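You operate a simulated robot arm through the tools that you are given. There is no shell and no other tool.

You run a simulated robot arm. Do the job below in one go: nothing can be reset, and whatever is moved stays where it is left.

TASK
Change the cream end pad for the grey end pad.
Fine: loosen the collar screw with the key, stand the old pad in the free slot, push the new one home, tighten; the key goes back. Set down upright: chuck key.

Only the result counts: the job must be done as asked and must still hold three seconds after the hand-in. Knocking over, shifting, dropping, spilling or breaking anything else fails it.

THE ROBOT
A 6-joint arm with a two-finger parallel gripper, fixed in place. Base frame: the origin is at the foot of the arm, x ahead of it, y to its left, z up. Lengths are in cm, angles in degrees, forces in N, time in s.
With the tool pointing down near the work surface it reaches from about 14 to 74 cm from the base axis. Its first joint turns from -166.0 to 166.0 degrees. Payload 3.91 kg.
The tool frame sits at the grasp point between the pads (the TCP): z along the fingers, y along the line on which they close. The tips reach 3 cm beyond it. The gripper opens to 11 cm. The fingers are 2 cm wide and 1 cm thick; the gripper's body (4.8 by 11.2 cm) begins 5.5 cm behind the TCP.
Orientation is that of the tool frame in the base frame, as a unit quaternion [w, x, y, z]. With the fingers straight down and closing along the base's y, the tool's x points along the base's -x, its y along +y and its z along -z.

THE INTERFACE
- The arm moves only by the tool nudge_tool. Its argument "moves" is a list of rows, each a list of 7 numbers: the shift along the tool's x, y, z in cm, then the turn, a rotation vector about the tool's x, y, z in degrees, then the finger opening in cm, from 0 to 11. In form: [[x, y, z, wx, wy, wz, gripper], ...]. A call has 1 to 20 rows; each row shifts and turns the commanded pose from where the row before left it, along the tool's axes as they then stand. Rows are played at 5 a second. More than 5 cm and 8.6 degrees between two rows, or a gripper value outside its range, and nothing of the call is played. A pose out of reach is approached as far as the arm can. The call stops where the force on the tool passes 40 N (or 10 N more than at its start, if that is more) or the arm is blocked; 0.2 s more then pass. Each finger travels about 4.5 cm/s and halts on what it meets, pressing with about 35 N; the grip force reading is that of the motor and also rises with nothing between the fingers. The clock runs only during rows and for 0.2 s after the last one: add rows that do not move to give the fingers time. The reply holds the time, the measured pose of the TCP, the force on the tool along the base axes, the opening and the grip force, in the units named above and with some noise, with the torque about the TCP (base axes, N m) and any sound that the robot's microphone picked up.
- Cameras (640 x 400 px; columns grow to the right, rows downward): "scene" is fixed at [21.99, -50.16, 148.47]; the picture's right is [0.94, -0.35, 0.00], its down [-0.19, -0.50, -0.84] and it looks along [0.30, 0.79, -0.54] (base axes); focal length 331 px, centre (320, 200). "wrist" rides on the gripper at [7.1, 2.2, -10.7] in the tool frame; the picture's right is [-0.29, 0.96, 0.00], its down [-0.76, -0.23, -0.61] and it looks along [-0.58, -0.18, 0.79] (tool axes); focal length 243 px, centre (320, 200). There is no depth. A picture from a camera that has moved, and an enlarged one, comes with that camera's place and axes in the base frame and with its lens.
- get_image(camera): a new picture of that camera. It takes no simulated time.
- move_column(by): slides the trunk up (or, below 0, down) by that many cm; the arm rides with it, the base frame stays. It gives what a move gives, with no picture.
- enlarge(camera, box): a new picture of the part [left, top, right, bottom] of that camera's present view, enlarged. It takes no simulated time.
- hand_in(): hands the job in; it is judged then, once.

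Places have to be worked out from the pictures, the camera data and where the tool is seen. Open the gripper and draw the arm clear of the work before you hand the job in, unless the task says otherwise.

The tools are called after "Call:" as name(argument=value, ...) on one line, values as JSON. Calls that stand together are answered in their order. nudge_tool: Moves the arm, as the interface text tells. Its arguments: {"type":"object","properties":{"moves":{"type":"array","items":{"type":"array","items":{"type":"number"}}}},"required":["moves"]} The other tools are called the same way: move_column (by) slides the trunk up or down; get_image (camera) takes a picture; enlarge (camera, box) takes an enlarged picture of a part of a camera's view; hand_in () hands the job in.

At the start:

```text
clock: 0.0
position: [5.23, 32.18, 127.57]
orientation: [0.0, -0.001, 1.0, 0.0]
force: [-0.2, 0.8, -0.2]
wrist_torque: [-0.02, -0.02, 0.01]
gripper_width: 10.98
finger_force: 0.1
trunk travel left (down, up): [-52.5, 6.5]
```

scene: 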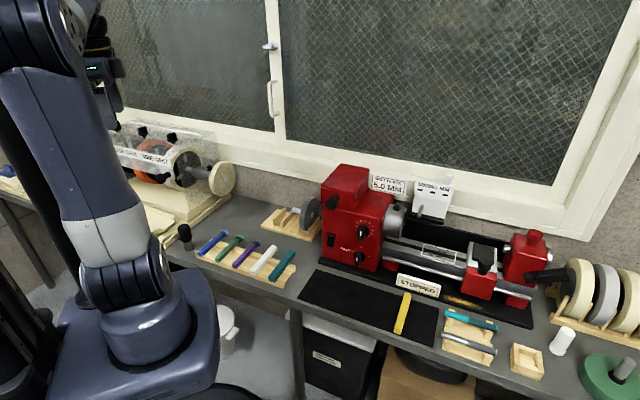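
wrist: 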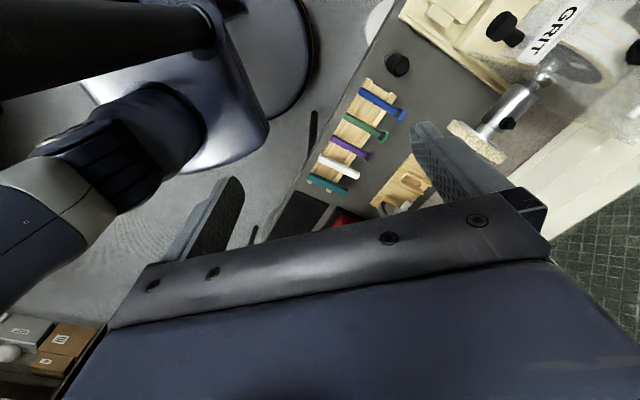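

The first views show a bench with a red lathe, a grinder with cream wheel and a rack of wheels/pads at the right. I'll enlarge parts of the scene to identify the cream and grey end pads, the collar and the chuck key.

Call:
enlarge(camera="scene", box=[310, 150, 470, 250])

Call:
enlarge(camera="scene", box=[480, 220, 640, 320])

Call:
enlarge(camera="scene", box=[480, 300, 640, 400])

Call:
enlarge(camera="scene", box=[100, 110, 260, 210])

Call:
enlarge(camera="scene", box=[170, 190, 330, 290])

Call:
enlarge(camera="scene", box=[380, 270, 540, 370])

```text
4.00 times, centred on (390, 200) of scene
camera zoom: at [21.99, -50.16, 148.47], right [0.94, -0.35, 0.0], down [-0.19, -0.5, -0.84], along [0.3, 0.79, -0.54], focal length 1322 px, centre (40, 200)
```

zoom: 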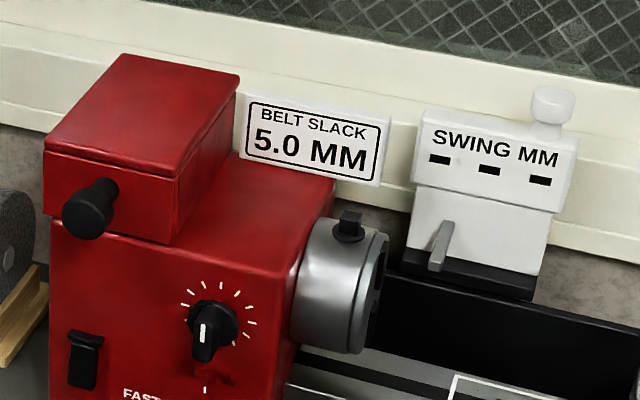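

```text
4.00 times, centred on (560, 270) of scene
camera zoom: at [21.99, -50.16, 148.47], right [0.94, -0.35, 0.0], down [-0.19, -0.5, -0.84], along [0.3, 0.79, -0.54], focal length 1322 px, centre (-640, -80)
```

zoom: 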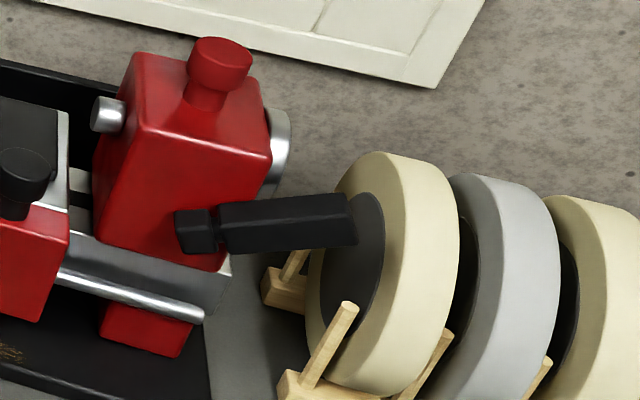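

```text
4.00 times, centred on (560, 350) of scene
camera zoom: at [21.99, -50.16, 148.47], right [0.94, -0.35, 0.0], down [-0.19, -0.5, -0.84], along [0.3, 0.79, -0.54], focal length 1322 px, centre (-640, -400)
```

zoom: 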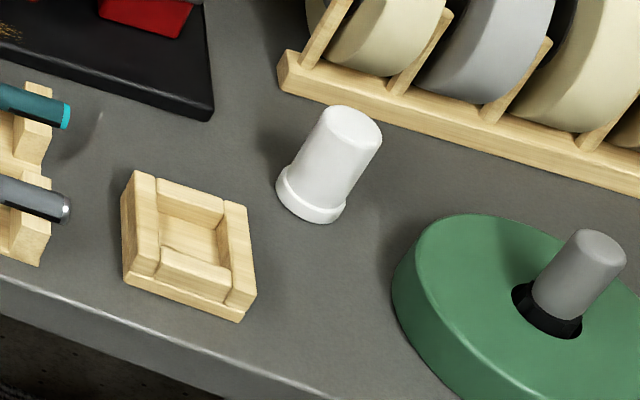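

```text
4.00 times, centred on (180, 160) of scene
camera zoom: at [21.99, -50.16, 148.47], right [0.94, -0.35, 0.0], down [-0.19, -0.5, -0.84], along [0.3, 0.79, -0.54], focal length 1322 px, centre (880, 360)
```

zoom: 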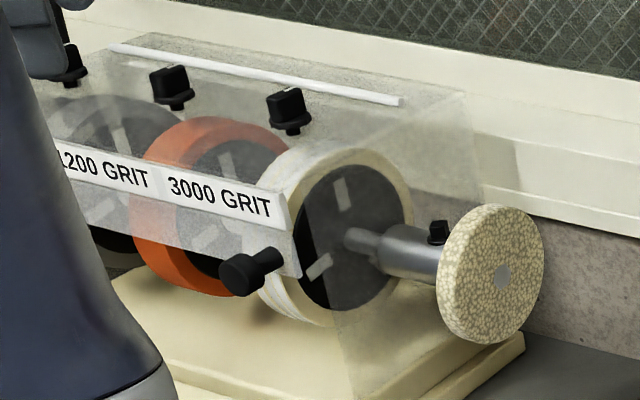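

```text
4.00 times, centred on (250, 240) of scene
camera zoom: at [21.99, -50.16, 148.47], right [0.94, -0.35, 0.0], down [-0.19, -0.5, -0.84], along [0.3, 0.79, -0.54], focal length 1322 px, centre (600, 40)
```

zoom: 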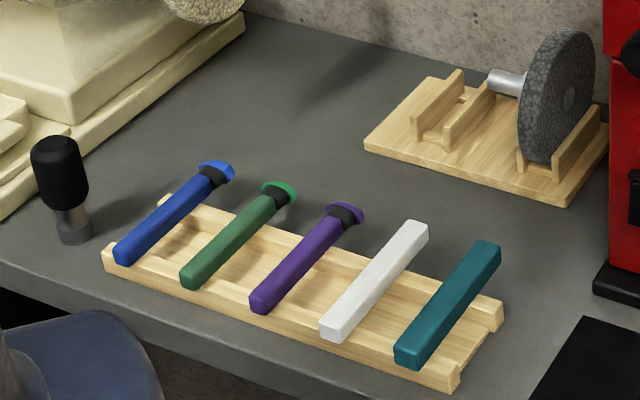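

```text
4.00 times, centred on (460, 320) of scene
camera zoom: at [21.99, -50.16, 148.47], right [0.94, -0.35, 0.0], down [-0.19, -0.5, -0.84], along [0.3, 0.79, -0.54], focal length 1322 px, centre (-240, -280)
```

zoom: 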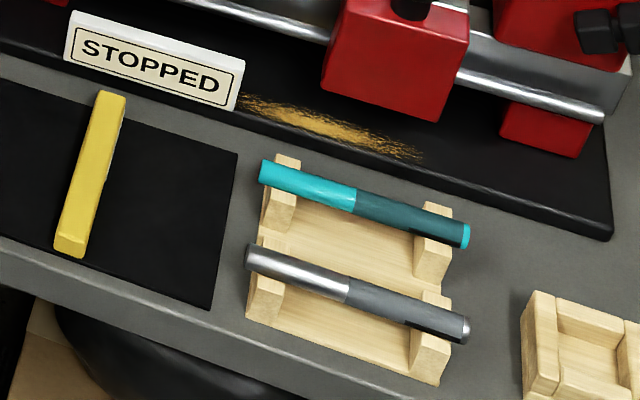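

The cream speckled pad sits on the lapidary machine's shaft end (collar with black screw), the grey pad stands in a rack with a free slot, and the chuck key is the black-handled tool standing at the bench's left. I'll enlarge the wrist view around those for triangulation.

Call:
enlarge(camera="wrist", box=[300, 0, 460, 100])

Call:
enlarge(camera="wrist", box=[440, 0, 640, 125])

Call:
enlarge(camera="scene", box=[160, 205, 224, 245])

Call:
enlarge(camera="scene", box=[180, 145, 244, 185])

Call:
enlarge(camera="scene", box=[255, 190, 335, 240])

```text
4.00 times, centred on (380, 50) of wrist
camera zoom: at [-1.89, 34.3, 138.28], right [0.29, 0.96, 0.0], down [0.76, -0.23, 0.61], along [0.58, -0.18, -0.8], focal length 970 px, centre (80, 800)
```

zoom: 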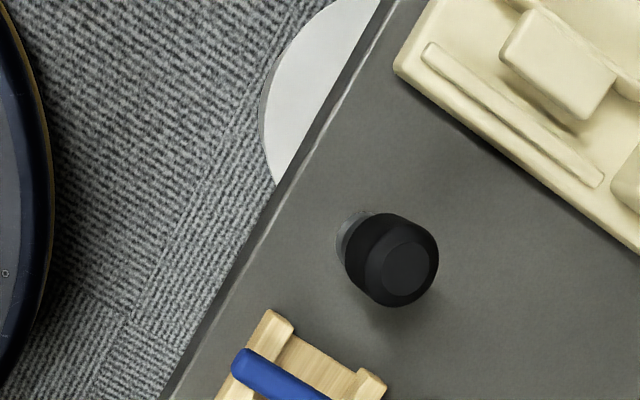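

```text
3.20 times, centred on (540, 62) of wrist
camera zoom: at [-1.89, 34.3, 138.28], right [0.29, 0.96, 0.0], down [0.76, -0.23, 0.61], along [0.58, -0.18, -0.8], focal length 776 px, centre (-384, 640)
```

zoom: 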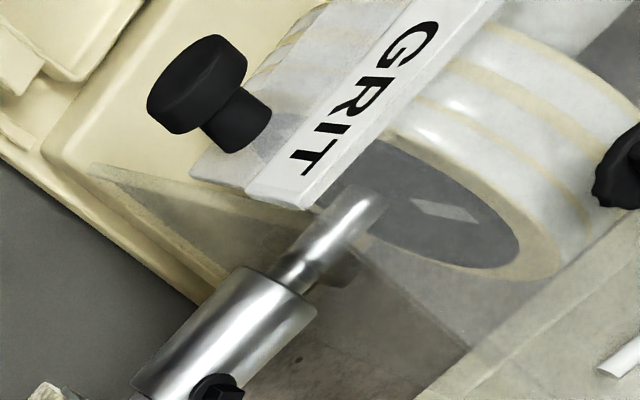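

```text
10.00 times, centred on (192, 225) of scene
camera zoom: at [21.99, -50.16, 148.47], right [0.94, -0.35, 0.0], down [-0.19, -0.5, -0.84], along [0.3, 0.79, -0.54], focal length 3306 px, centre (1600, -50)
```

zoom: 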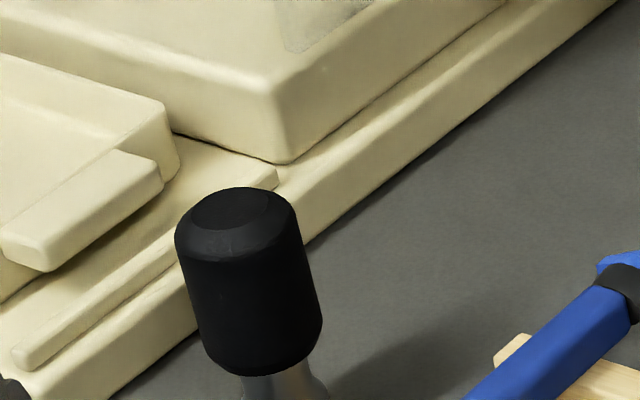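

```text
10.00 times, centred on (212, 165) of scene
camera zoom: at [21.99, -50.16, 148.47], right [0.94, -0.35, 0.0], down [-0.19, -0.5, -0.84], along [0.3, 0.79, -0.54], focal length 3306 px, centre (1400, 550)
```

zoom: 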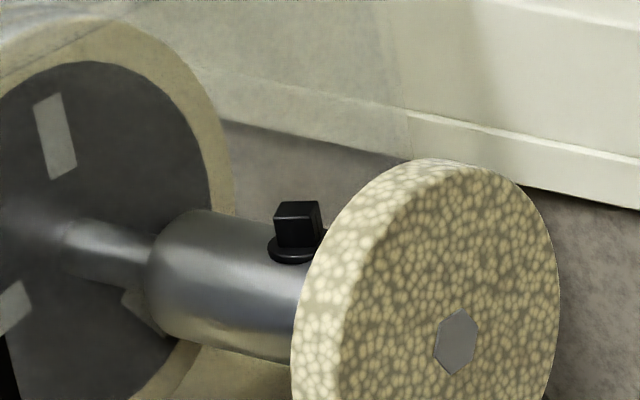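

```text
8.00 times, centred on (295, 215) of scene
camera zoom: at [21.99, -50.16, 148.47], right [0.94, -0.35, 0.0], down [-0.19, -0.5, -0.84], along [0.3, 0.79, -0.54], focal length 2645 px, centre (520, 80)
```

zoom: 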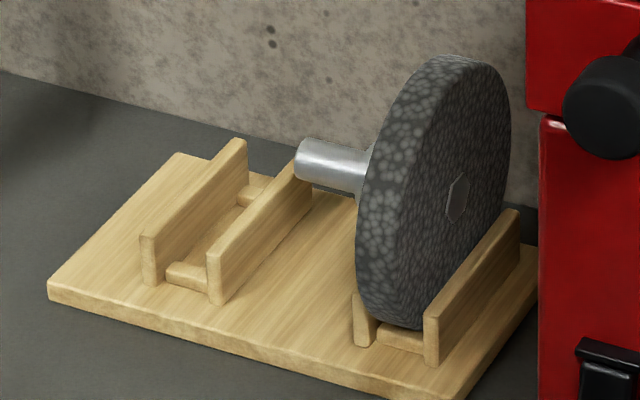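

Triangulating gives the key near (10.8, 47, top z≈83), the bench around z≈73 running diagonally (edge along [0.71,-0.71]), and the collar screw near (22.5, 63, 95). I'll turn the tool 45° to align with the bench, staying high, to look closer.

Call:
nudge_tool(moves=[[0, 0, 0, 0, 0, -7.5, 11], [0, 0, 0, 0, 0, -7.5, 11], [0, 0, 0, 0, 0, -7.5, 11], [0, 0, 0, 0, 0, -7.5, 11], [0, 0, 0, 0, 0, -7.5, 11], [0, 0, 0, 0, 0, -7.5, 11], [0, 0, 0, 0, 0, 0, 11]])

```text
clock: 1.6
position: [5.25, 32.13, 127.47]
orientation: [-0.001, -0.385, 0.923, 0.002]
force: [0.0, 0.0, -0.2]
wrist_torque: [0.0, 0.01, 0.02]
gripper_width: 11.0
finger_force: 0.0
trunk travel left (down, up): [-52.5, 6.5]
```

The turn worked (tool x now points along −v, toward the arm). Let me look from here before moving.

Call:
get_image(camera="wrist")

Call:
get_image(camera="scene")

```text
taken
camera wrist: at [-1.33, 28.6, 138.27], right [-0.47, 0.88, 0.0], down [0.7, 0.38, 0.61], along [0.53, 0.29, -0.8], focal length 243 px, centre (320, 200)
```

wrist: 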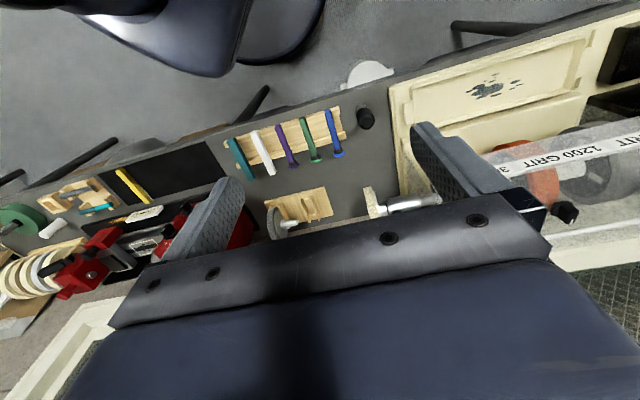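

```text
taken
```

scene: 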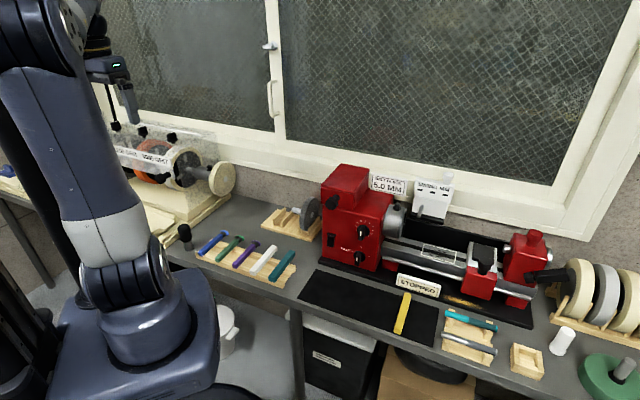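

Good overview. I'll enlarge the areas around the collar/cream pad, rack, and key in this wrist view for triangulation.

Call:
enlarge(camera="wrist", box=[330, 165, 458, 245])

Call:
enlarge(camera="wrist", box=[240, 165, 368, 245])

Call:
enlarge(camera="wrist", box=[320, 80, 416, 140])

```text
5.00 times, centred on (394, 205) of wrist
camera zoom: at [-1.33, 28.6, 138.27], right [-0.47, 0.88, 0.0], down [0.7, 0.38, 0.61], along [0.53, 0.29, -0.8], focal length 1213 px, centre (-50, 175)
```

zoom: 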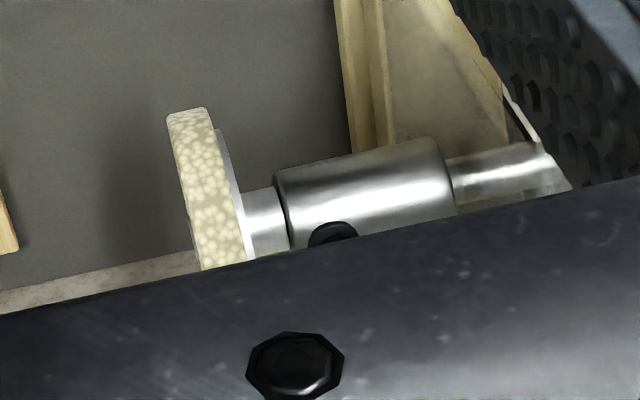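

```text
5.00 times, centred on (304, 205) of wrist
camera zoom: at [-1.33, 28.6, 138.27], right [-0.47, 0.88, 0.0], down [0.7, 0.38, 0.61], along [0.53, 0.29, -0.8], focal length 1213 px, centre (400, 175)
```

zoom: 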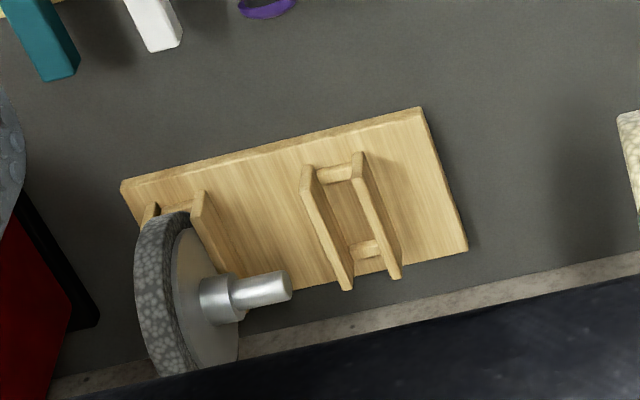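

```text
6.67 times, centred on (368, 110) of wrist
camera zoom: at [-1.33, 28.6, 138.27], right [-0.47, 0.88, 0.0], down [0.7, 0.38, 0.61], along [0.53, 0.29, -0.8], focal length 1618 px, centre (0, 800)
```

zoom: 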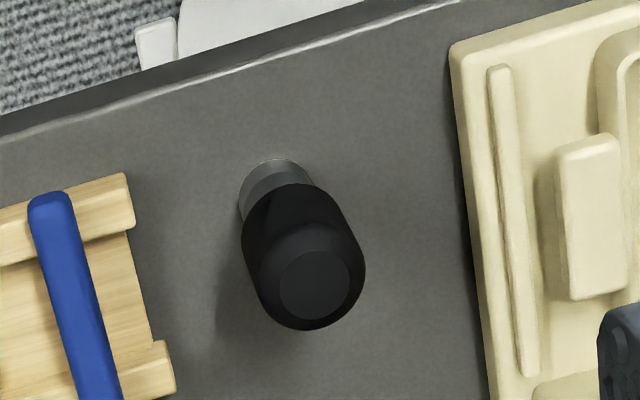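

The key stands at about (10.8, 47.4), top z≈83.5, bottom z≈73. There's a hub gap between the cream disc and the collar where a finger could fit. I'll move in above the machine's front for a closer view, staying at z≈119.

Call:
nudge_tool(moves=[[-4.4, 1.2, 1.6, 0, 0, 0, 11], [-4.4, 1.2, 1.6, 0, 0, 0, 11], [-4.4, 1.2, 1.6, 0, 0, 0, 11], [-4.4, 1.2, 1.6, 0, 0, 0, 11], [0, 0, 0, 0, 0, 0, 11]])

Call:
get_image(camera="wrist")

Call:
get_image(camera="scene")

```text
clock: 2.8
position: [14.21, 47.98, 120.96]
orientation: [-0.002, -0.384, 0.923, 0.001]
force: [0.7, 0.6, 0.1]
wrist_torque: [-0.02, 0.01, -0.01]
gripper_width: 10.98
finger_force: 0.0
trunk travel left (down, up): [-52.5, 6.5]
```

```text
taken
camera wrist: at [7.73, 44.51, 131.77], right [-0.47, 0.88, 0.0], down [0.7, 0.38, 0.61], along [0.53, 0.29, -0.8], focal length 243 px, centre (320, 200)
```

wrist: 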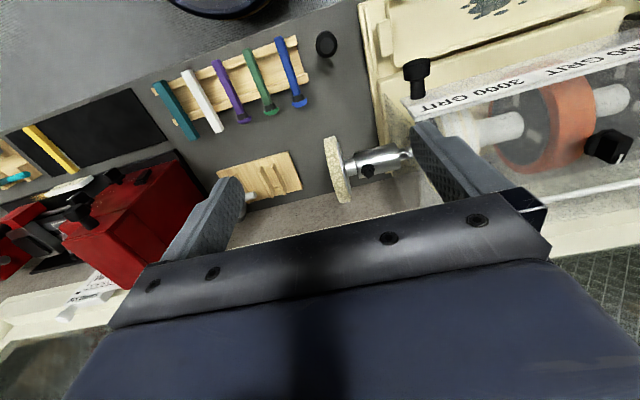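

```text
taken
```

scene: 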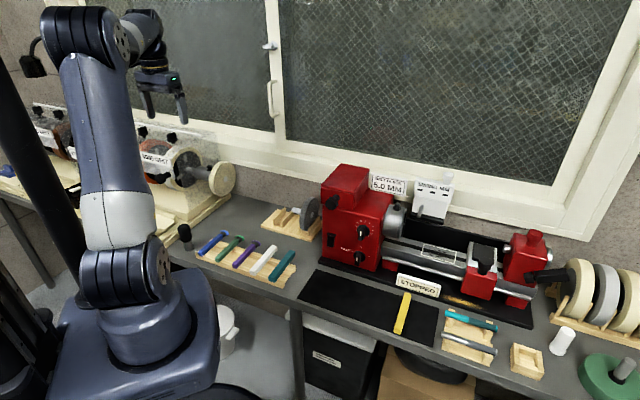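

The cream pad, collar and screw are now fully visible between the fingers. I'll enlarge those for measurements.

Call:
enlarge(camera="wrist", box=[310, 130, 422, 200])

Call:
enlarge(camera="wrist", box=[200, 140, 312, 210])

Call:
enlarge(camera="wrist", box=[270, 10, 382, 80])

```text
5.71 times, centred on (366, 165) of wrist
camera zoom: at [7.73, 44.51, 131.77], right [-0.47, 0.88, 0.0], down [0.7, 0.38, 0.61], along [0.53, 0.29, -0.8], focal length 1386 px, centre (57, 400)
```

zoom: 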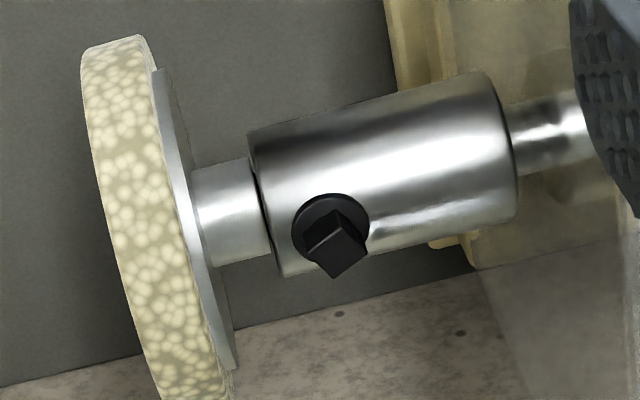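

```text
5.71 times, centred on (256, 175) of wrist
camera zoom: at [7.73, 44.51, 131.77], right [-0.47, 0.88, 0.0], down [0.7, 0.38, 0.61], along [0.53, 0.29, -0.8], focal length 1386 px, centre (686, 343)
```

zoom: 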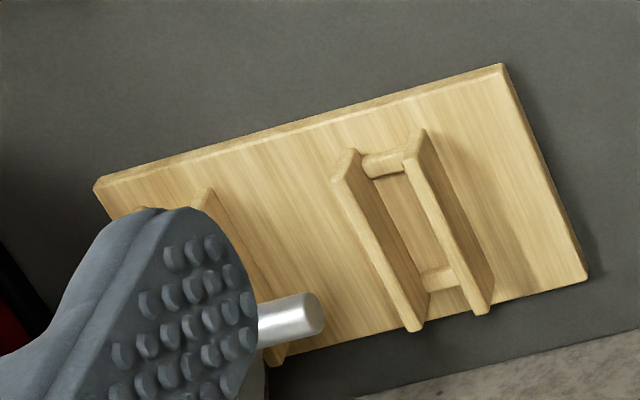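

```text
5.71 times, centred on (326, 45) of wrist
camera zoom: at [7.73, 44.51, 131.77], right [-0.47, 0.88, 0.0], down [0.7, 0.38, 0.61], along [0.53, 0.29, -0.8], focal length 1386 px, centre (286, 1086)
```

zoom: 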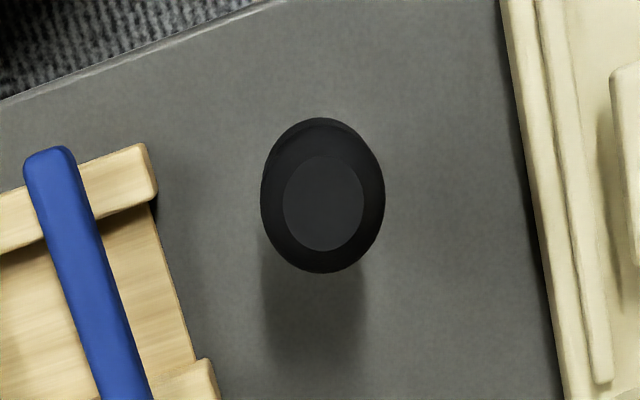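

I need finer detail of the screw head and the disc, so I'll enlarge those more in both views.

Call:
enlarge(camera="wrist", box=[350, 155, 390, 180])

Call:
enlarge(camera="scene", box=[200, 155, 240, 180])

Call:
enlarge(camera="scene", box=[192, 155, 256, 195])

Call:
enlarge(camera="wrist", box=[318, 130, 366, 210])

```text
16.00 times, centred on (370, 168) of wrist
camera zoom: at [7.73, 44.51, 131.77], right [-0.47, 0.88, 0.0], down [0.7, 0.38, 0.61], along [0.53, 0.29, -0.8], focal length 3882 px, centre (-480, 720)
```

zoom: 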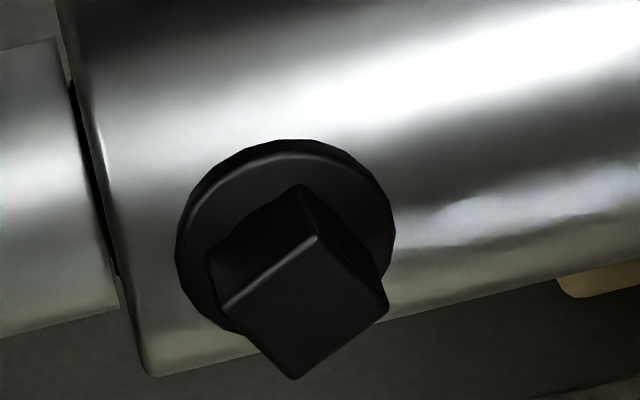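

```text
16.00 times, centred on (220, 168) of scene
camera zoom: at [21.99, -50.16, 148.47], right [0.94, -0.35, 0.0], down [-0.19, -0.5, -0.84], along [0.3, 0.79, -0.54], focal length 5290 px, centre (1920, 720)
```

zoom: 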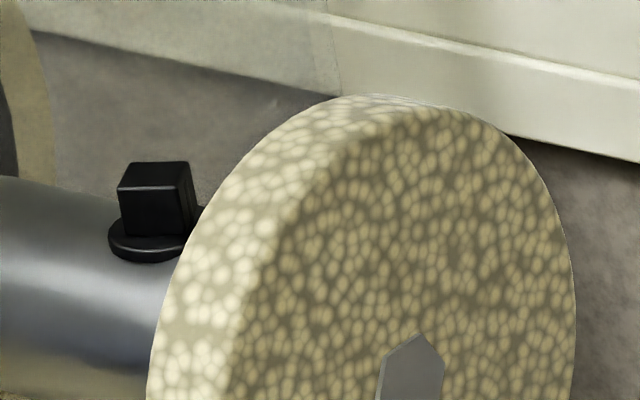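

```text
10.00 times, centred on (224, 175) of scene
camera zoom: at [21.99, -50.16, 148.47], right [0.94, -0.35, 0.0], down [-0.19, -0.5, -0.84], along [0.3, 0.79, -0.54], focal length 3306 px, centre (1280, 450)
```

zoom: 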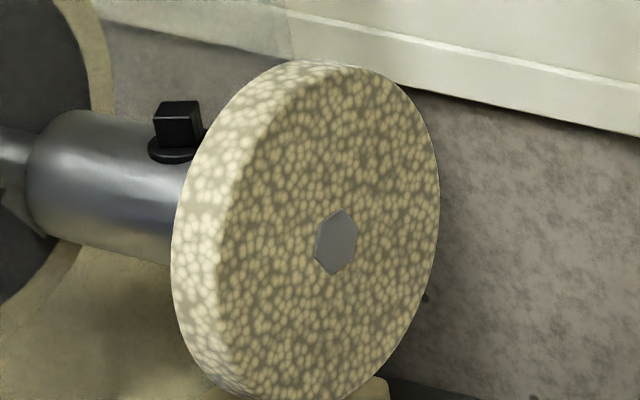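

```text
5.00 times, centred on (342, 170) of wrist
camera zoom: at [7.73, 44.51, 131.77], right [-0.47, 0.88, 0.0], down [0.7, 0.38, 0.61], along [0.53, 0.29, -0.8], focal length 1213 px, centre (210, 350)
```

zoom: 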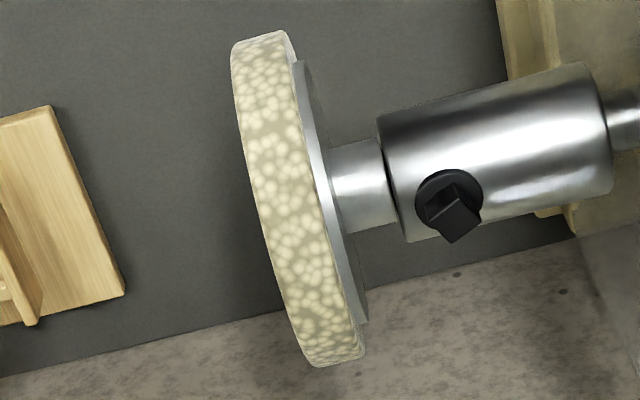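

The screw head's square top is at roughly (22.5, 61.8, 96.8), with sides turned about −17° from base x. The key lies almost below the tool; I'll descend to z≈95 above it and get a second viewpoint.

Call:
nudge_tool(moves=[[0.46, 0.335, 4.33, 0, 0, 0, 11], [0.46, 0.335, 4.33, 0, 0, 0, 11], [0.46, 0.335, 4.33, 0, 0, 0, 11], [0.46, 0.335, 4.33, 0, 0, 0, 11], [0.46, 0.335, 4.33, 0, 0, 0, 11], [0.46, 0.335, 4.33, 0, 0, 0, 11], [0, 0, 0, 0, 0, 0, 11]])

Call:
get_image(camera="wrist")

Call:
get_image(camera="scene")

```text
clock: 4.4
position: [10.74, 47.47, 95.04]
orientation: [-0.001, -0.383, 0.924, 0.0]
force: [-0.5, -0.2, 0.5]
wrist_torque: [-0.02, 0.01, 0.03]
gripper_width: 11.01
finger_force: 0.1
trunk travel left (down, up): [-52.5, 6.5]
```

```text
taken
camera wrist: at [4.19, 43.92, 105.85], right [-0.47, 0.88, 0.0], down [0.7, 0.38, 0.61], along [0.53, 0.29, -0.8], focal length 243 px, centre (320, 200)
```

wrist: 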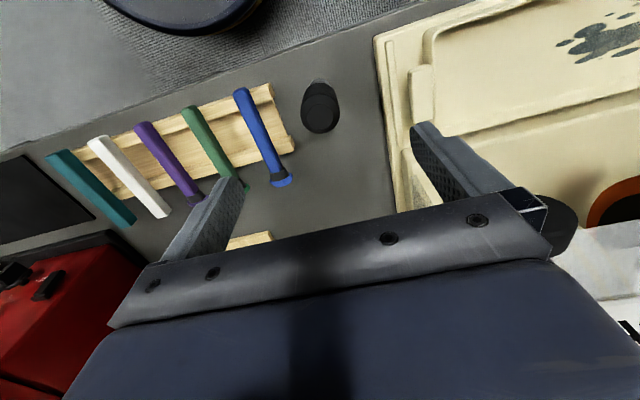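

```text
taken
```

scene: 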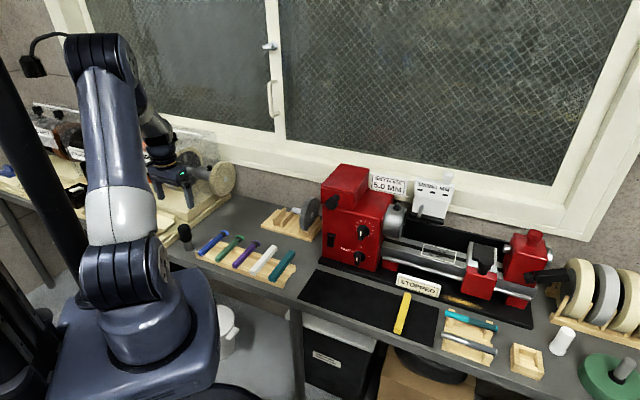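

The key is right under the tool. Before descending I check clearance to the pen rack beside it by enlarging.

Call:
enlarge(camera="wrist", box=[220, 60, 412, 180])

Call:
enlarge(camera="scene", box=[140, 150, 268, 230])

```text
3.33 times, centred on (316, 120) of wrist
camera zoom: at [4.19, 43.92, 105.85], right [-0.47, 0.88, 0.0], down [0.7, 0.38, 0.61], along [0.53, 0.29, -0.8], focal length 809 px, centre (333, 467)
```

zoom: 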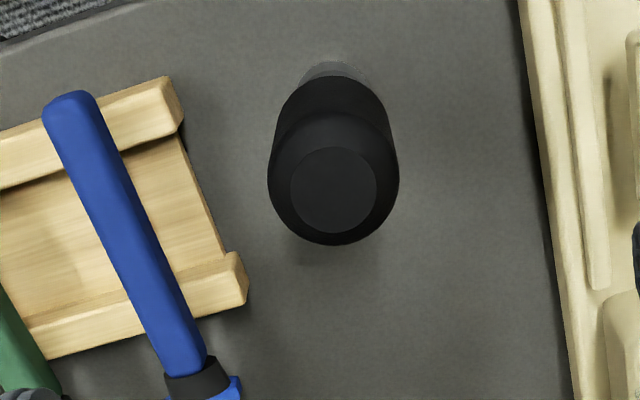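

```text
5.00 times, centred on (204, 190) of scene
camera zoom: at [21.99, -50.16, 148.47], right [0.94, -0.35, 0.0], down [-0.19, -0.5, -0.84], along [0.3, 0.79, -0.54], focal length 1653 px, centre (900, 250)
```

zoom: 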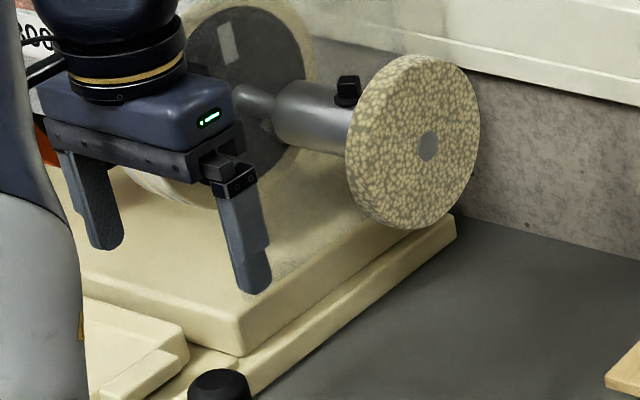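

Rack edge is about 5 cm from the key axis, so with the opening reduced to 7 cm the fingers clear it. Handle spans z≈78–83.5; I descend to TCP z≈80.8 and close on the handle.

Call:
nudge_tool(moves=[[0, 0, 0, 0, 0, 0, 7], [0, 0, 0, 0, 0, 0, 7], [0, 0, 0, 0, 0, 0, 7], [0, 0, 4, 0, 0, 0, 7], [0, 0, 4, 0, 0, 0, 7], [0, 0, 3.2, 0, 0, 0, 7], [0, 0, 2, 0, 0, 0, 7], [0, 0, 1, 0, 0, 0, 7], [0, 0, 0, 0, 0, 0, 7], [0, 0, 0, 0, 0, 0, 7]])

Call:
get_image(camera="wrist")

Call:
enlarge(camera="scene", box=[140, 180, 268, 260])

```text
clock: 6.6
position: [10.74, 47.31, 80.83]
orientation: [-0.001, -0.384, 0.923, 0.001]
force: [0.0, 0.5, 0.5]
wrist_torque: [-0.02, 0.01, 0.01]
gripper_width: 7.0
finger_force: 0.1
trunk travel left (down, up): [-52.5, 6.5]
```

```text
taken
camera wrist: at [4.18, 43.93, 91.65], right [-0.47, 0.88, 0.0], down [0.7, 0.37, 0.61], along [0.53, 0.29, -0.8], focal length 243 px, centre (320, 200)
```

wrist: 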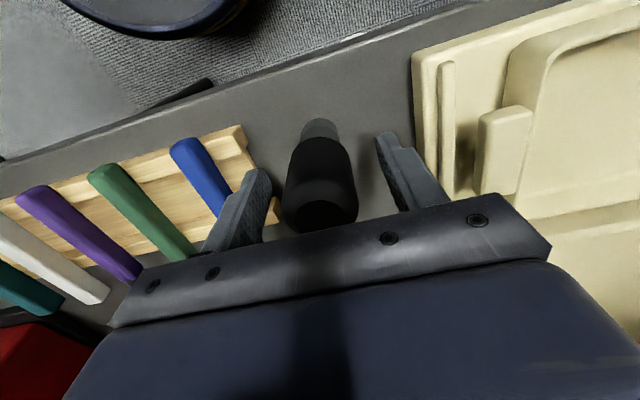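

```text
5.00 times, centred on (204, 220) of scene
camera zoom: at [21.99, -50.16, 148.47], right [0.94, -0.35, 0.0], down [-0.19, -0.5, -0.84], along [0.3, 0.79, -0.54], focal length 1653 px, centre (900, 100)
```

zoom: 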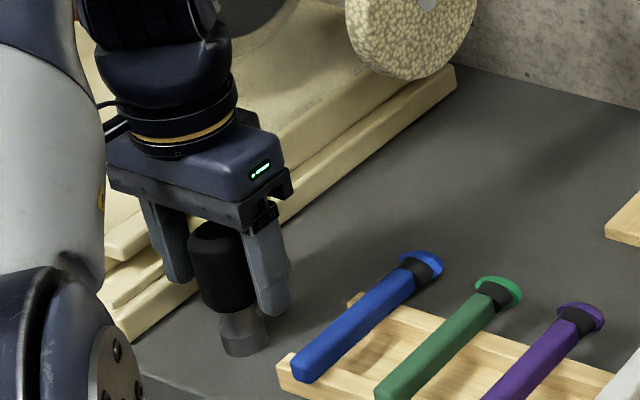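

The key handle sits centered between the fingers, tips near the handle's lower edge. I close on it.

Call:
nudge_tool(moves=[[0, 0, 0, 0, 0, 0, 5], [0, 0, 0, 0, 0, 0, 4], [0, 0, 0, 0, 0, 0, 3], [0, 0, 0, 0, 0, 0, 3], [0, 0, 0, 0, 0, 0, 3], [0, 0, 0, 0, 0, 0, 3]])

```text
clock: 8.0
position: [10.68, 47.52, 80.84]
orientation: [-0.001, -0.383, 0.924, 0.0]
force: [0.3, 0.2, -0.1]
wrist_torque: [-0.01, 0.0, 0.0]
gripper_width: 3.7
finger_force: 35.1
trunk travel left (down, up): [-52.5, 6.5]
```

Gripped (3.70 cm, 35 N). I lift the key straight up 12 cm and look.

Call:
nudge_tool(moves=[[0, 0, -1, 0, 0, 0, 3], [0, 0, -3, 0, 0, 0, 3], [0, 0, -4, 0, 0, 0, 3], [0, 0, -4, 0, 0, 0, 3], [0, 0, -4, 0, 0, 0, 3], [0, 0, -4, 0, 0, 0, 3], [0, 0, -4, 0, 0, 0, 3], [0, 0, -4, 0, 0, 0, 3], [0, 0, 0, 0, 0, 0, 3]])

Call:
get_image(camera="wrist")

Call:
enlarge(camera="scene", box=[140, 100, 268, 180])

```text
clock: 10.0
position: [10.61, 47.42, 108.9]
orientation: [-0.002, -0.384, 0.923, 0.0]
force: [-0.3, -0.1, -1.1]
wrist_torque: [0.01, -0.02, 0.01]
gripper_width: 3.68
finger_force: 35.0
trunk travel left (down, up): [-52.5, 6.5]
```

```text
taken
camera wrist: at [4.15, 43.96, 119.67], right [-0.47, 0.88, 0.0], down [0.7, 0.38, 0.61], along [0.53, 0.29, -0.8], focal length 243 px, centre (320, 200)
```

wrist: 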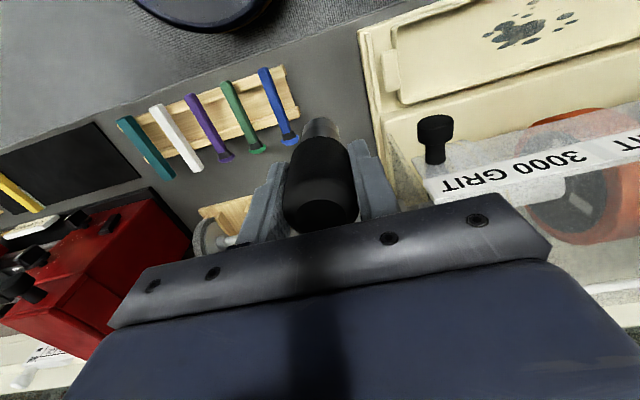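

```text
5.00 times, centred on (204, 140) of scene
camera zoom: at [21.99, -50.16, 148.47], right [0.94, -0.35, 0.0], down [-0.19, -0.5, -0.84], along [0.3, 0.79, -0.54], focal length 1653 px, centre (900, 500)
```

zoom: 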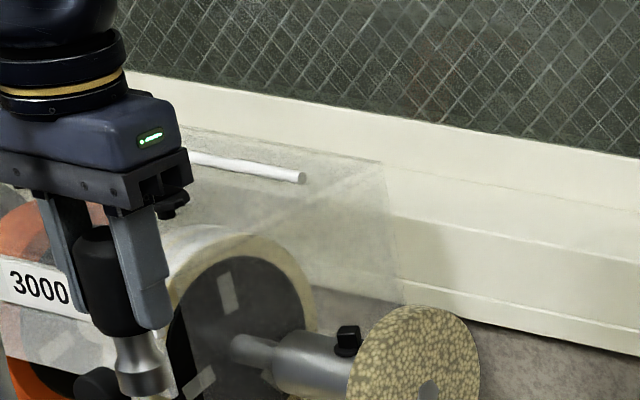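

The key is held firmly and upright. I want to see the underside of its socket, so I'll pull back and up to free air and then tilt the key's bottom toward the scene camera.

Call:
nudge_tool(moves=[[2, -2, -3.5, 0, 0, 0, 3], [2, -2, -3.5, 0, 0, 0, 3], [2, -2, -3.5, 0, 0, 0, 3], [2, -2, -3.5, 0, 0, 0, 3], [2, -2, -3.5, 0, 0, 0, 3], [2, -2, -3.5, 0, 0, 0, 3], [0, 0, 0, 0, 0, 0, 3]])

Call:
nudge_tool(moves=[[0, 0, 0, 6.6, 4.9, 0, 3], [0, 0, 0, 6.6, 4.9, 0, 3], [0, 0, 0, 6.6, 4.9, 0, 3], [0, 0, 0, 6.6, 4.9, 0, 3], [0, 0, 0, 6.6, 4.9, 0, 3], [0, 0, 0, 6.6, 4.9, 0, 3], [0, 0, 0, 0, 0, 0, 3]])

Call:
get_image(camera="scene")

```text
clock: 11.6
position: [10.93, 30.4, 129.83]
orientation: [-0.001, -0.384, 0.923, 0.001]
force: [0.1, -0.3, -1.4]
wrist_torque: [0.02, 0.0, 0.04]
gripper_width: 3.68
finger_force: 34.8
trunk travel left (down, up): [-52.5, 6.5]
```

```text
clock: 13.2
position: [12.66, 27.01, 113.56]
orientation: [-0.101, -0.349, 0.839, -0.404]
force: [-0.2, -0.6, -0.5]
wrist_torque: [-0.02, 0.04, -0.01]
gripper_width: 3.71
finger_force: 35.5
out of reach, approached as far as the arm can: row 2, 3, 4, 5, 6
trunk travel left (down, up): [-52.5, 6.5]
```

```text
taken
```

scene: 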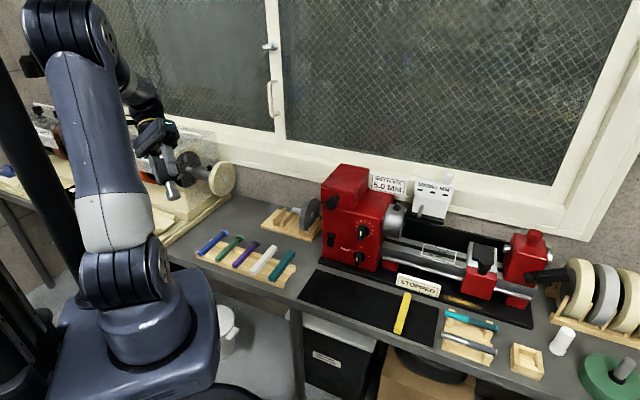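

The tilt happened (about 49°) though the height was limited. Let me enlarge to see the key's bottom.

Call:
enlarge(camera="scene", box=[148, 160, 196, 220])

Call:
enlarge(camera="scene", box=[162, 180, 186, 204])

```text
6.67 times, centred on (172, 190) of scene
camera zoom: at [21.99, -50.16, 148.47], right [0.94, -0.35, 0.0], down [-0.19, -0.5, -0.84], along [0.3, 0.79, -0.54], focal length 2204 px, centre (1307, 267)
```

zoom: 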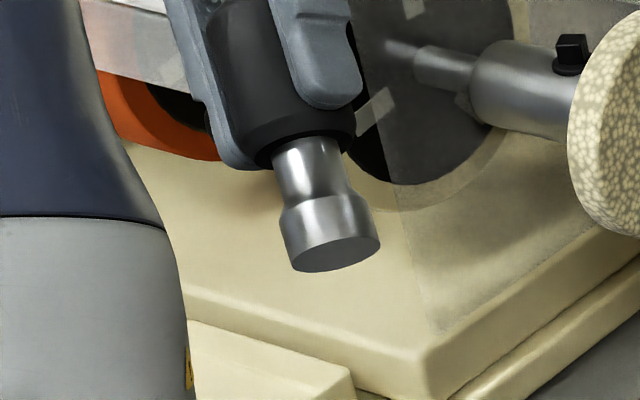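

```text
16.00 times, centred on (174, 192) of scene
camera zoom: at [21.99, -50.16, 148.47], right [0.94, -0.35, 0.0], down [-0.19, -0.5, -0.84], along [0.3, 0.79, -0.54], focal length 5290 px, centre (2656, 328)
```

zoom: 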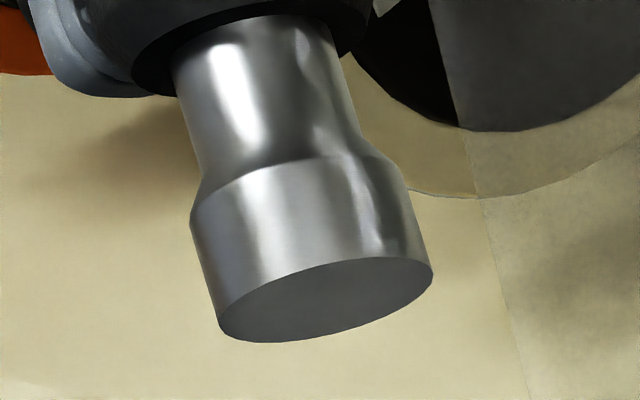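

The socket face is plain, so angular alignment shouldn't matter. I untilt the key back to vertical.

Call:
nudge_tool(moves=[[0, 0, 0, -6.6, -4.9, 0, 3], [0, 0, 0, -6.6, -4.9, 0, 3], [0, 0, 0, -6.6, -4.9, 0, 3], [0, 0, 0, -6.6, -4.9, 0, 3], [0, 0, 0, -6.6, -4.9, 0, 3], [0, 0, 0, -6.6, -4.9, 0, 3], [0, 0, 0, 0, 0, 0, 3], [0, 0, 0, 0, 0, 0, 3]])

Call:
get_image(camera="wrist")

```text
clock: 15.0
position: [12.59, 26.99, 113.73]
orientation: [-0.002, -0.383, 0.924, 0.0]
force: [-0.2, -0.1, -0.5]
wrist_torque: [-0.01, 0.01, 0.01]
gripper_width: 3.69
finger_force: 34.8
trunk travel left (down, up): [-52.5, 6.5]
```

```text
taken
camera wrist: at [6.11, 23.61, 124.45], right [-0.47, 0.88, 0.0], down [0.7, 0.37, 0.61], along [0.53, 0.29, -0.8], focal length 243 px, centre (320, 200)
```

wrist: 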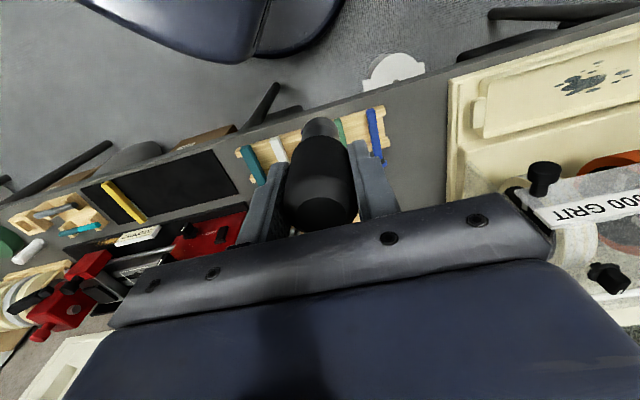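

The tool is vertical again at (12.6, 27.0, 113.7). I move toward the machine for a second viewpoint on the screw.

Call:
nudge_tool(moves=[[-3.6, 1.5, -0.66, 0, 0, 0, 3], [-3.6, 1.5, -0.66, 0, 0, 0, 3], [-3.6, 1.5, -0.66, 0, 0, 0, 3], [-3.6, 1.5, -0.66, 0, 0, 0, 3], [-3.6, 1.5, -0.66, 0, 0, 0, 3], [0, 0, 0, 0, 0, 0, 3]])

Call:
get_image(camera="wrist")

```text
clock: 16.4
position: [20.04, 45.28, 116.98]
orientation: [-0.001, -0.384, 0.923, 0.0]
force: [-0.2, 0.1, -1.1]
wrist_torque: [-0.05, -0.03, -0.02]
gripper_width: 3.67
finger_force: 35.0
trunk travel left (down, up): [-52.5, 6.5]
```

```text
taken
camera wrist: at [13.54, 41.73, 127.79], right [-0.47, 0.88, 0.0], down [0.7, 0.38, 0.61], along [0.53, 0.29, -0.8], focal length 243 px, centre (320, 200)
```

wrist: 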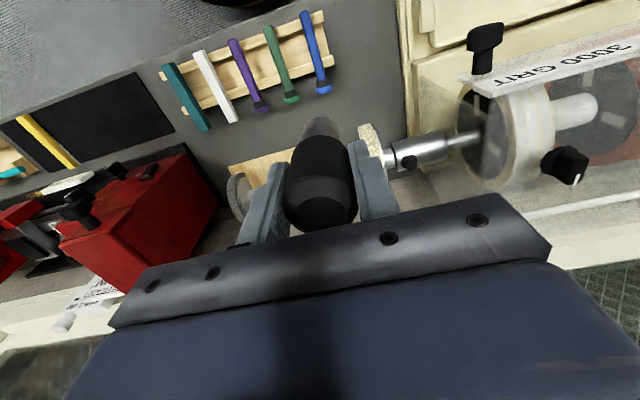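

Call:
enlarge(camera="wrist", box=[388, 145, 428, 170])

Call:
enlarge(camera="wrist", box=[340, 110, 468, 190])

```text
16.00 times, centred on (408, 158) of wrist
camera zoom: at [13.54, 41.73, 127.79], right [-0.47, 0.88, 0.0], down [0.7, 0.38, 0.61], along [0.53, 0.29, -0.8], focal length 3882 px, centre (-1088, 880)
```

zoom: 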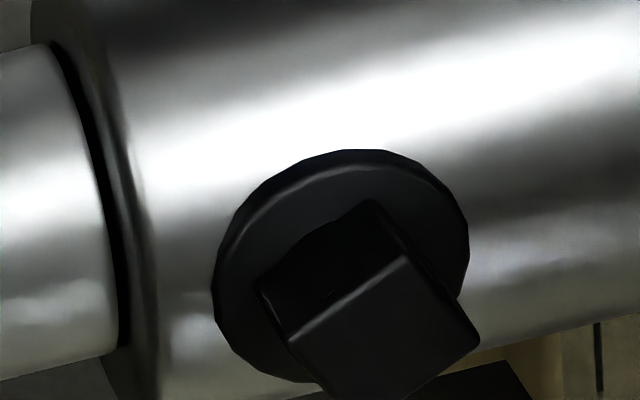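

```text
5.00 times, centred on (404, 150) of wrist
camera zoom: at [13.54, 41.73, 127.79], right [-0.47, 0.88, 0.0], down [0.7, 0.38, 0.61], along [0.53, 0.29, -0.8], focal length 1213 px, centre (-100, 450)
```

zoom: 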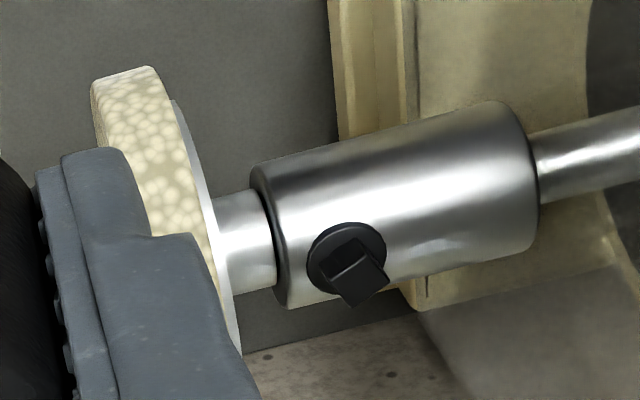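

Two viewpoints agree: the screw head's top centre is at (22.69, 62.03, 96.4). I bring the key above it at z=112 (key bottom ≈105), still well clear of the pad and cover.

Call:
nudge_tool(moves=[[-3.44, 2.48, 1.25, 0, 0, 0, 3], [-3.44, 2.48, 1.25, 0, 0, 0, 3], [-3.44, 2.48, 1.25, 0, 0, 0, 3], [-3.44, 2.48, 1.25, 0, 0, 0, 3], [0, 0, 0, 0, 0, 0, 3], [0, 0, 0, 0, 0, 0, 3]])

Call:
get_image(camera="wrist")

Call:
enlarge(camera="scene", box=[160, 110, 288, 190])

```text
clock: 17.8
position: [22.79, 61.94, 111.89]
orientation: [-0.001, -0.383, 0.924, 0.001]
force: [-0.2, -0.1, -0.8]
wrist_torque: [0.02, -0.03, 0.0]
gripper_width: 3.65
finger_force: 35.1
trunk travel left (down, up): [-52.5, 6.5]
```

```text
taken
camera wrist: at [16.22, 58.4, 122.7], right [-0.47, 0.88, 0.0], down [0.7, 0.38, 0.61], along [0.53, 0.29, -0.8], focal length 243 px, centre (320, 200)
```

wrist: 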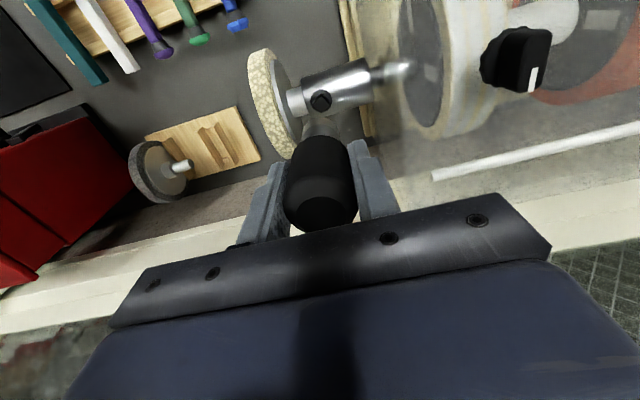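

```text
5.00 times, centred on (224, 150) of scene
camera zoom: at [21.99, -50.16, 148.47], right [0.94, -0.35, 0.0], down [-0.19, -0.5, -0.84], along [0.3, 0.79, -0.54], focal length 1653 px, centre (800, 450)
```

zoom: 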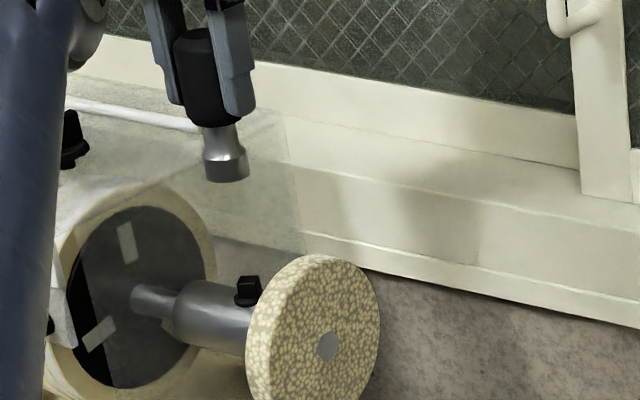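

The key appears right above the screw. I enlarge to verify alignment before lowering.

Call:
enlarge(camera="wrist", box=[280, 70, 360, 120])

```text
8.00 times, centred on (320, 95) of wrist
camera zoom: at [16.22, 58.4, 122.7], right [-0.47, 0.88, 0.0], down [0.7, 0.38, 0.61], along [0.53, 0.29, -0.8], focal length 1941 px, centre (320, 1040)
```

zoom: 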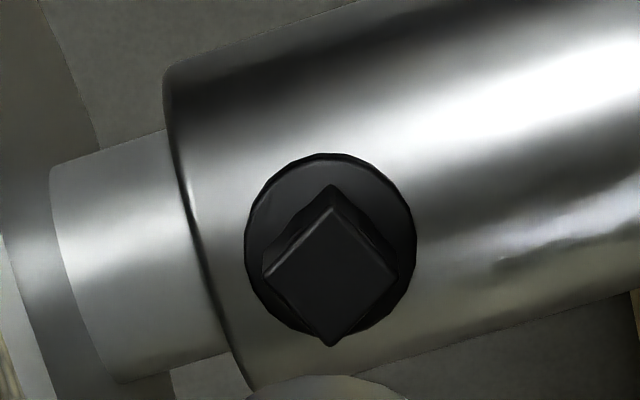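

The screw head centre is about 0.15 cm toward tool +y from the axis. I correct that and lower to z≈105 just above expected contact.

Call:
nudge_tool(moves=[[0.05, 0.15, 2.5, 0, 0, 0, 3], [0, 0, 2.5, 0, 0, 0, 3], [0, 0, 1.5, 0, 0, 0, 3], [0, 0, 0, 0, 0, 0, 3], [0, 0, 0, 0, 0, 0, 3]])

Call:
enlarge(camera="scene", box=[176, 135, 240, 175])

Call:
enlarge(camera="wrist", box=[272, 80, 368, 140])

```text
clock: 19.0
position: [22.71, 61.91, 105.38]
orientation: [-0.001, -0.383, 0.924, -0.001]
force: [0.0, 0.1, -0.3]
wrist_torque: [-0.03, 0.02, 0.01]
gripper_width: 3.65
finger_force: 34.9
trunk travel left (down, up): [-52.5, 6.5]
```

```text
10.00 times, centred on (208, 155) of scene
camera zoom: at [21.99, -50.16, 148.47], right [0.94, -0.35, 0.0], down [-0.19, -0.5, -0.84], along [0.3, 0.79, -0.54], focal length 3306 px, centre (1440, 650)
```

zoom: 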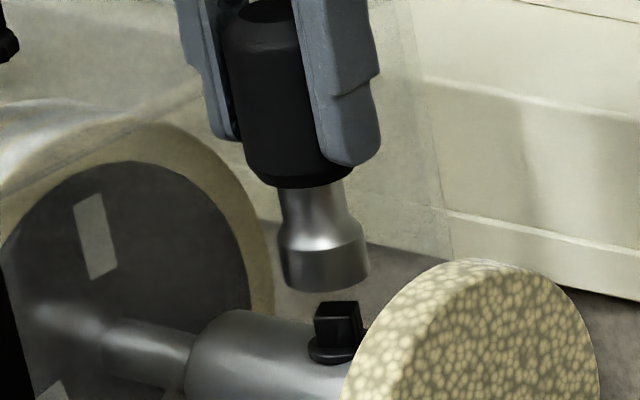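

```text
6.67 times, centred on (320, 110) of wrist
camera zoom: at [16.08, 58.44, 116.21], right [-0.47, 0.88, 0.0], down [0.7, 0.38, 0.61], along [0.53, 0.29, -0.8], focal length 1618 px, centre (320, 800)
```

zoom: 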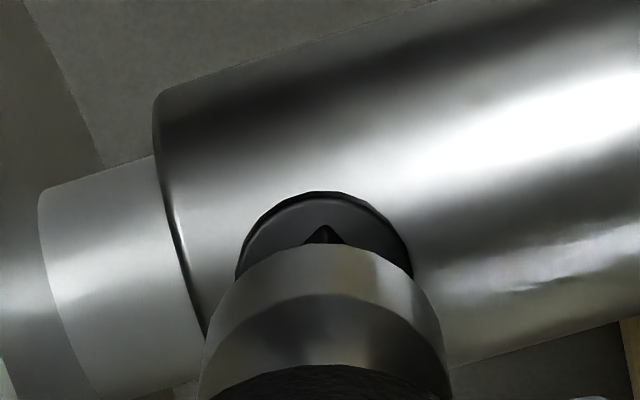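

The socket is right above the square head with about 1.1 cm gap. I lower in small steps watching the force.

Call:
nudge_tool(moves=[[0, 0, 0.5, 0, 0, 0, 3], [0, 0, 0.3, 0, 0, 0, 3], [0, 0, 0.2, 0, 0, 0, 3], [0, 0, 0.2, 0, 0, 0, 3], [0, 0, 0, 0, 0, 0, 3]])

Call:
enlarge(camera="scene", box=[176, 135, 240, 175])

```text
clock: 20.2
position: [22.59, 61.94, 104.2]
orientation: [-0.001, -0.384, 0.924, 0.001]
force: [-0.6, 0.2, -1.0]
wrist_torque: [-0.02, 0.02, -0.03]
gripper_width: 3.61
finger_force: 34.7
trunk travel left (down, up): [-52.5, 6.5]
```

```text
10.00 times, centred on (208, 155) of scene
camera zoom: at [21.99, -50.16, 148.47], right [0.94, -0.35, 0.0], down [-0.19, -0.5, -0.84], along [0.3, 0.79, -0.54], focal length 3306 px, centre (1440, 650)
```

zoom: 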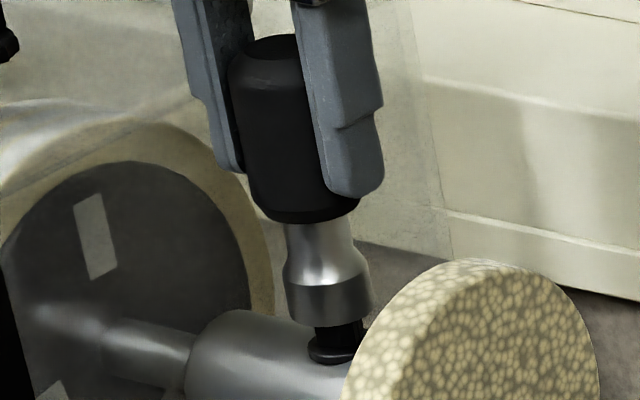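

Socket bottom is level with the head's top, with no contact force yet. I keep lowering in 0.2 cm steps.

Call:
nudge_tool(moves=[[0, 0, 0.2, 0, 0, 0, 3], [0, 0, 0.2, 0, 0, 0, 3], [0, 0, 0, 0, 0, 0, 3]])

```text
clock: 21.0
position: [22.5, 61.82, 104.23]
orientation: [0.001, -0.382, 0.924, 0.004]
force: [0.3, 0.5, 21.3]
wrist_torque: [0.03, -0.01, 0.04]
gripper_width: 3.61
finger_force: 35.0
trunk travel left (down, up): [-52.5, 6.5]
```

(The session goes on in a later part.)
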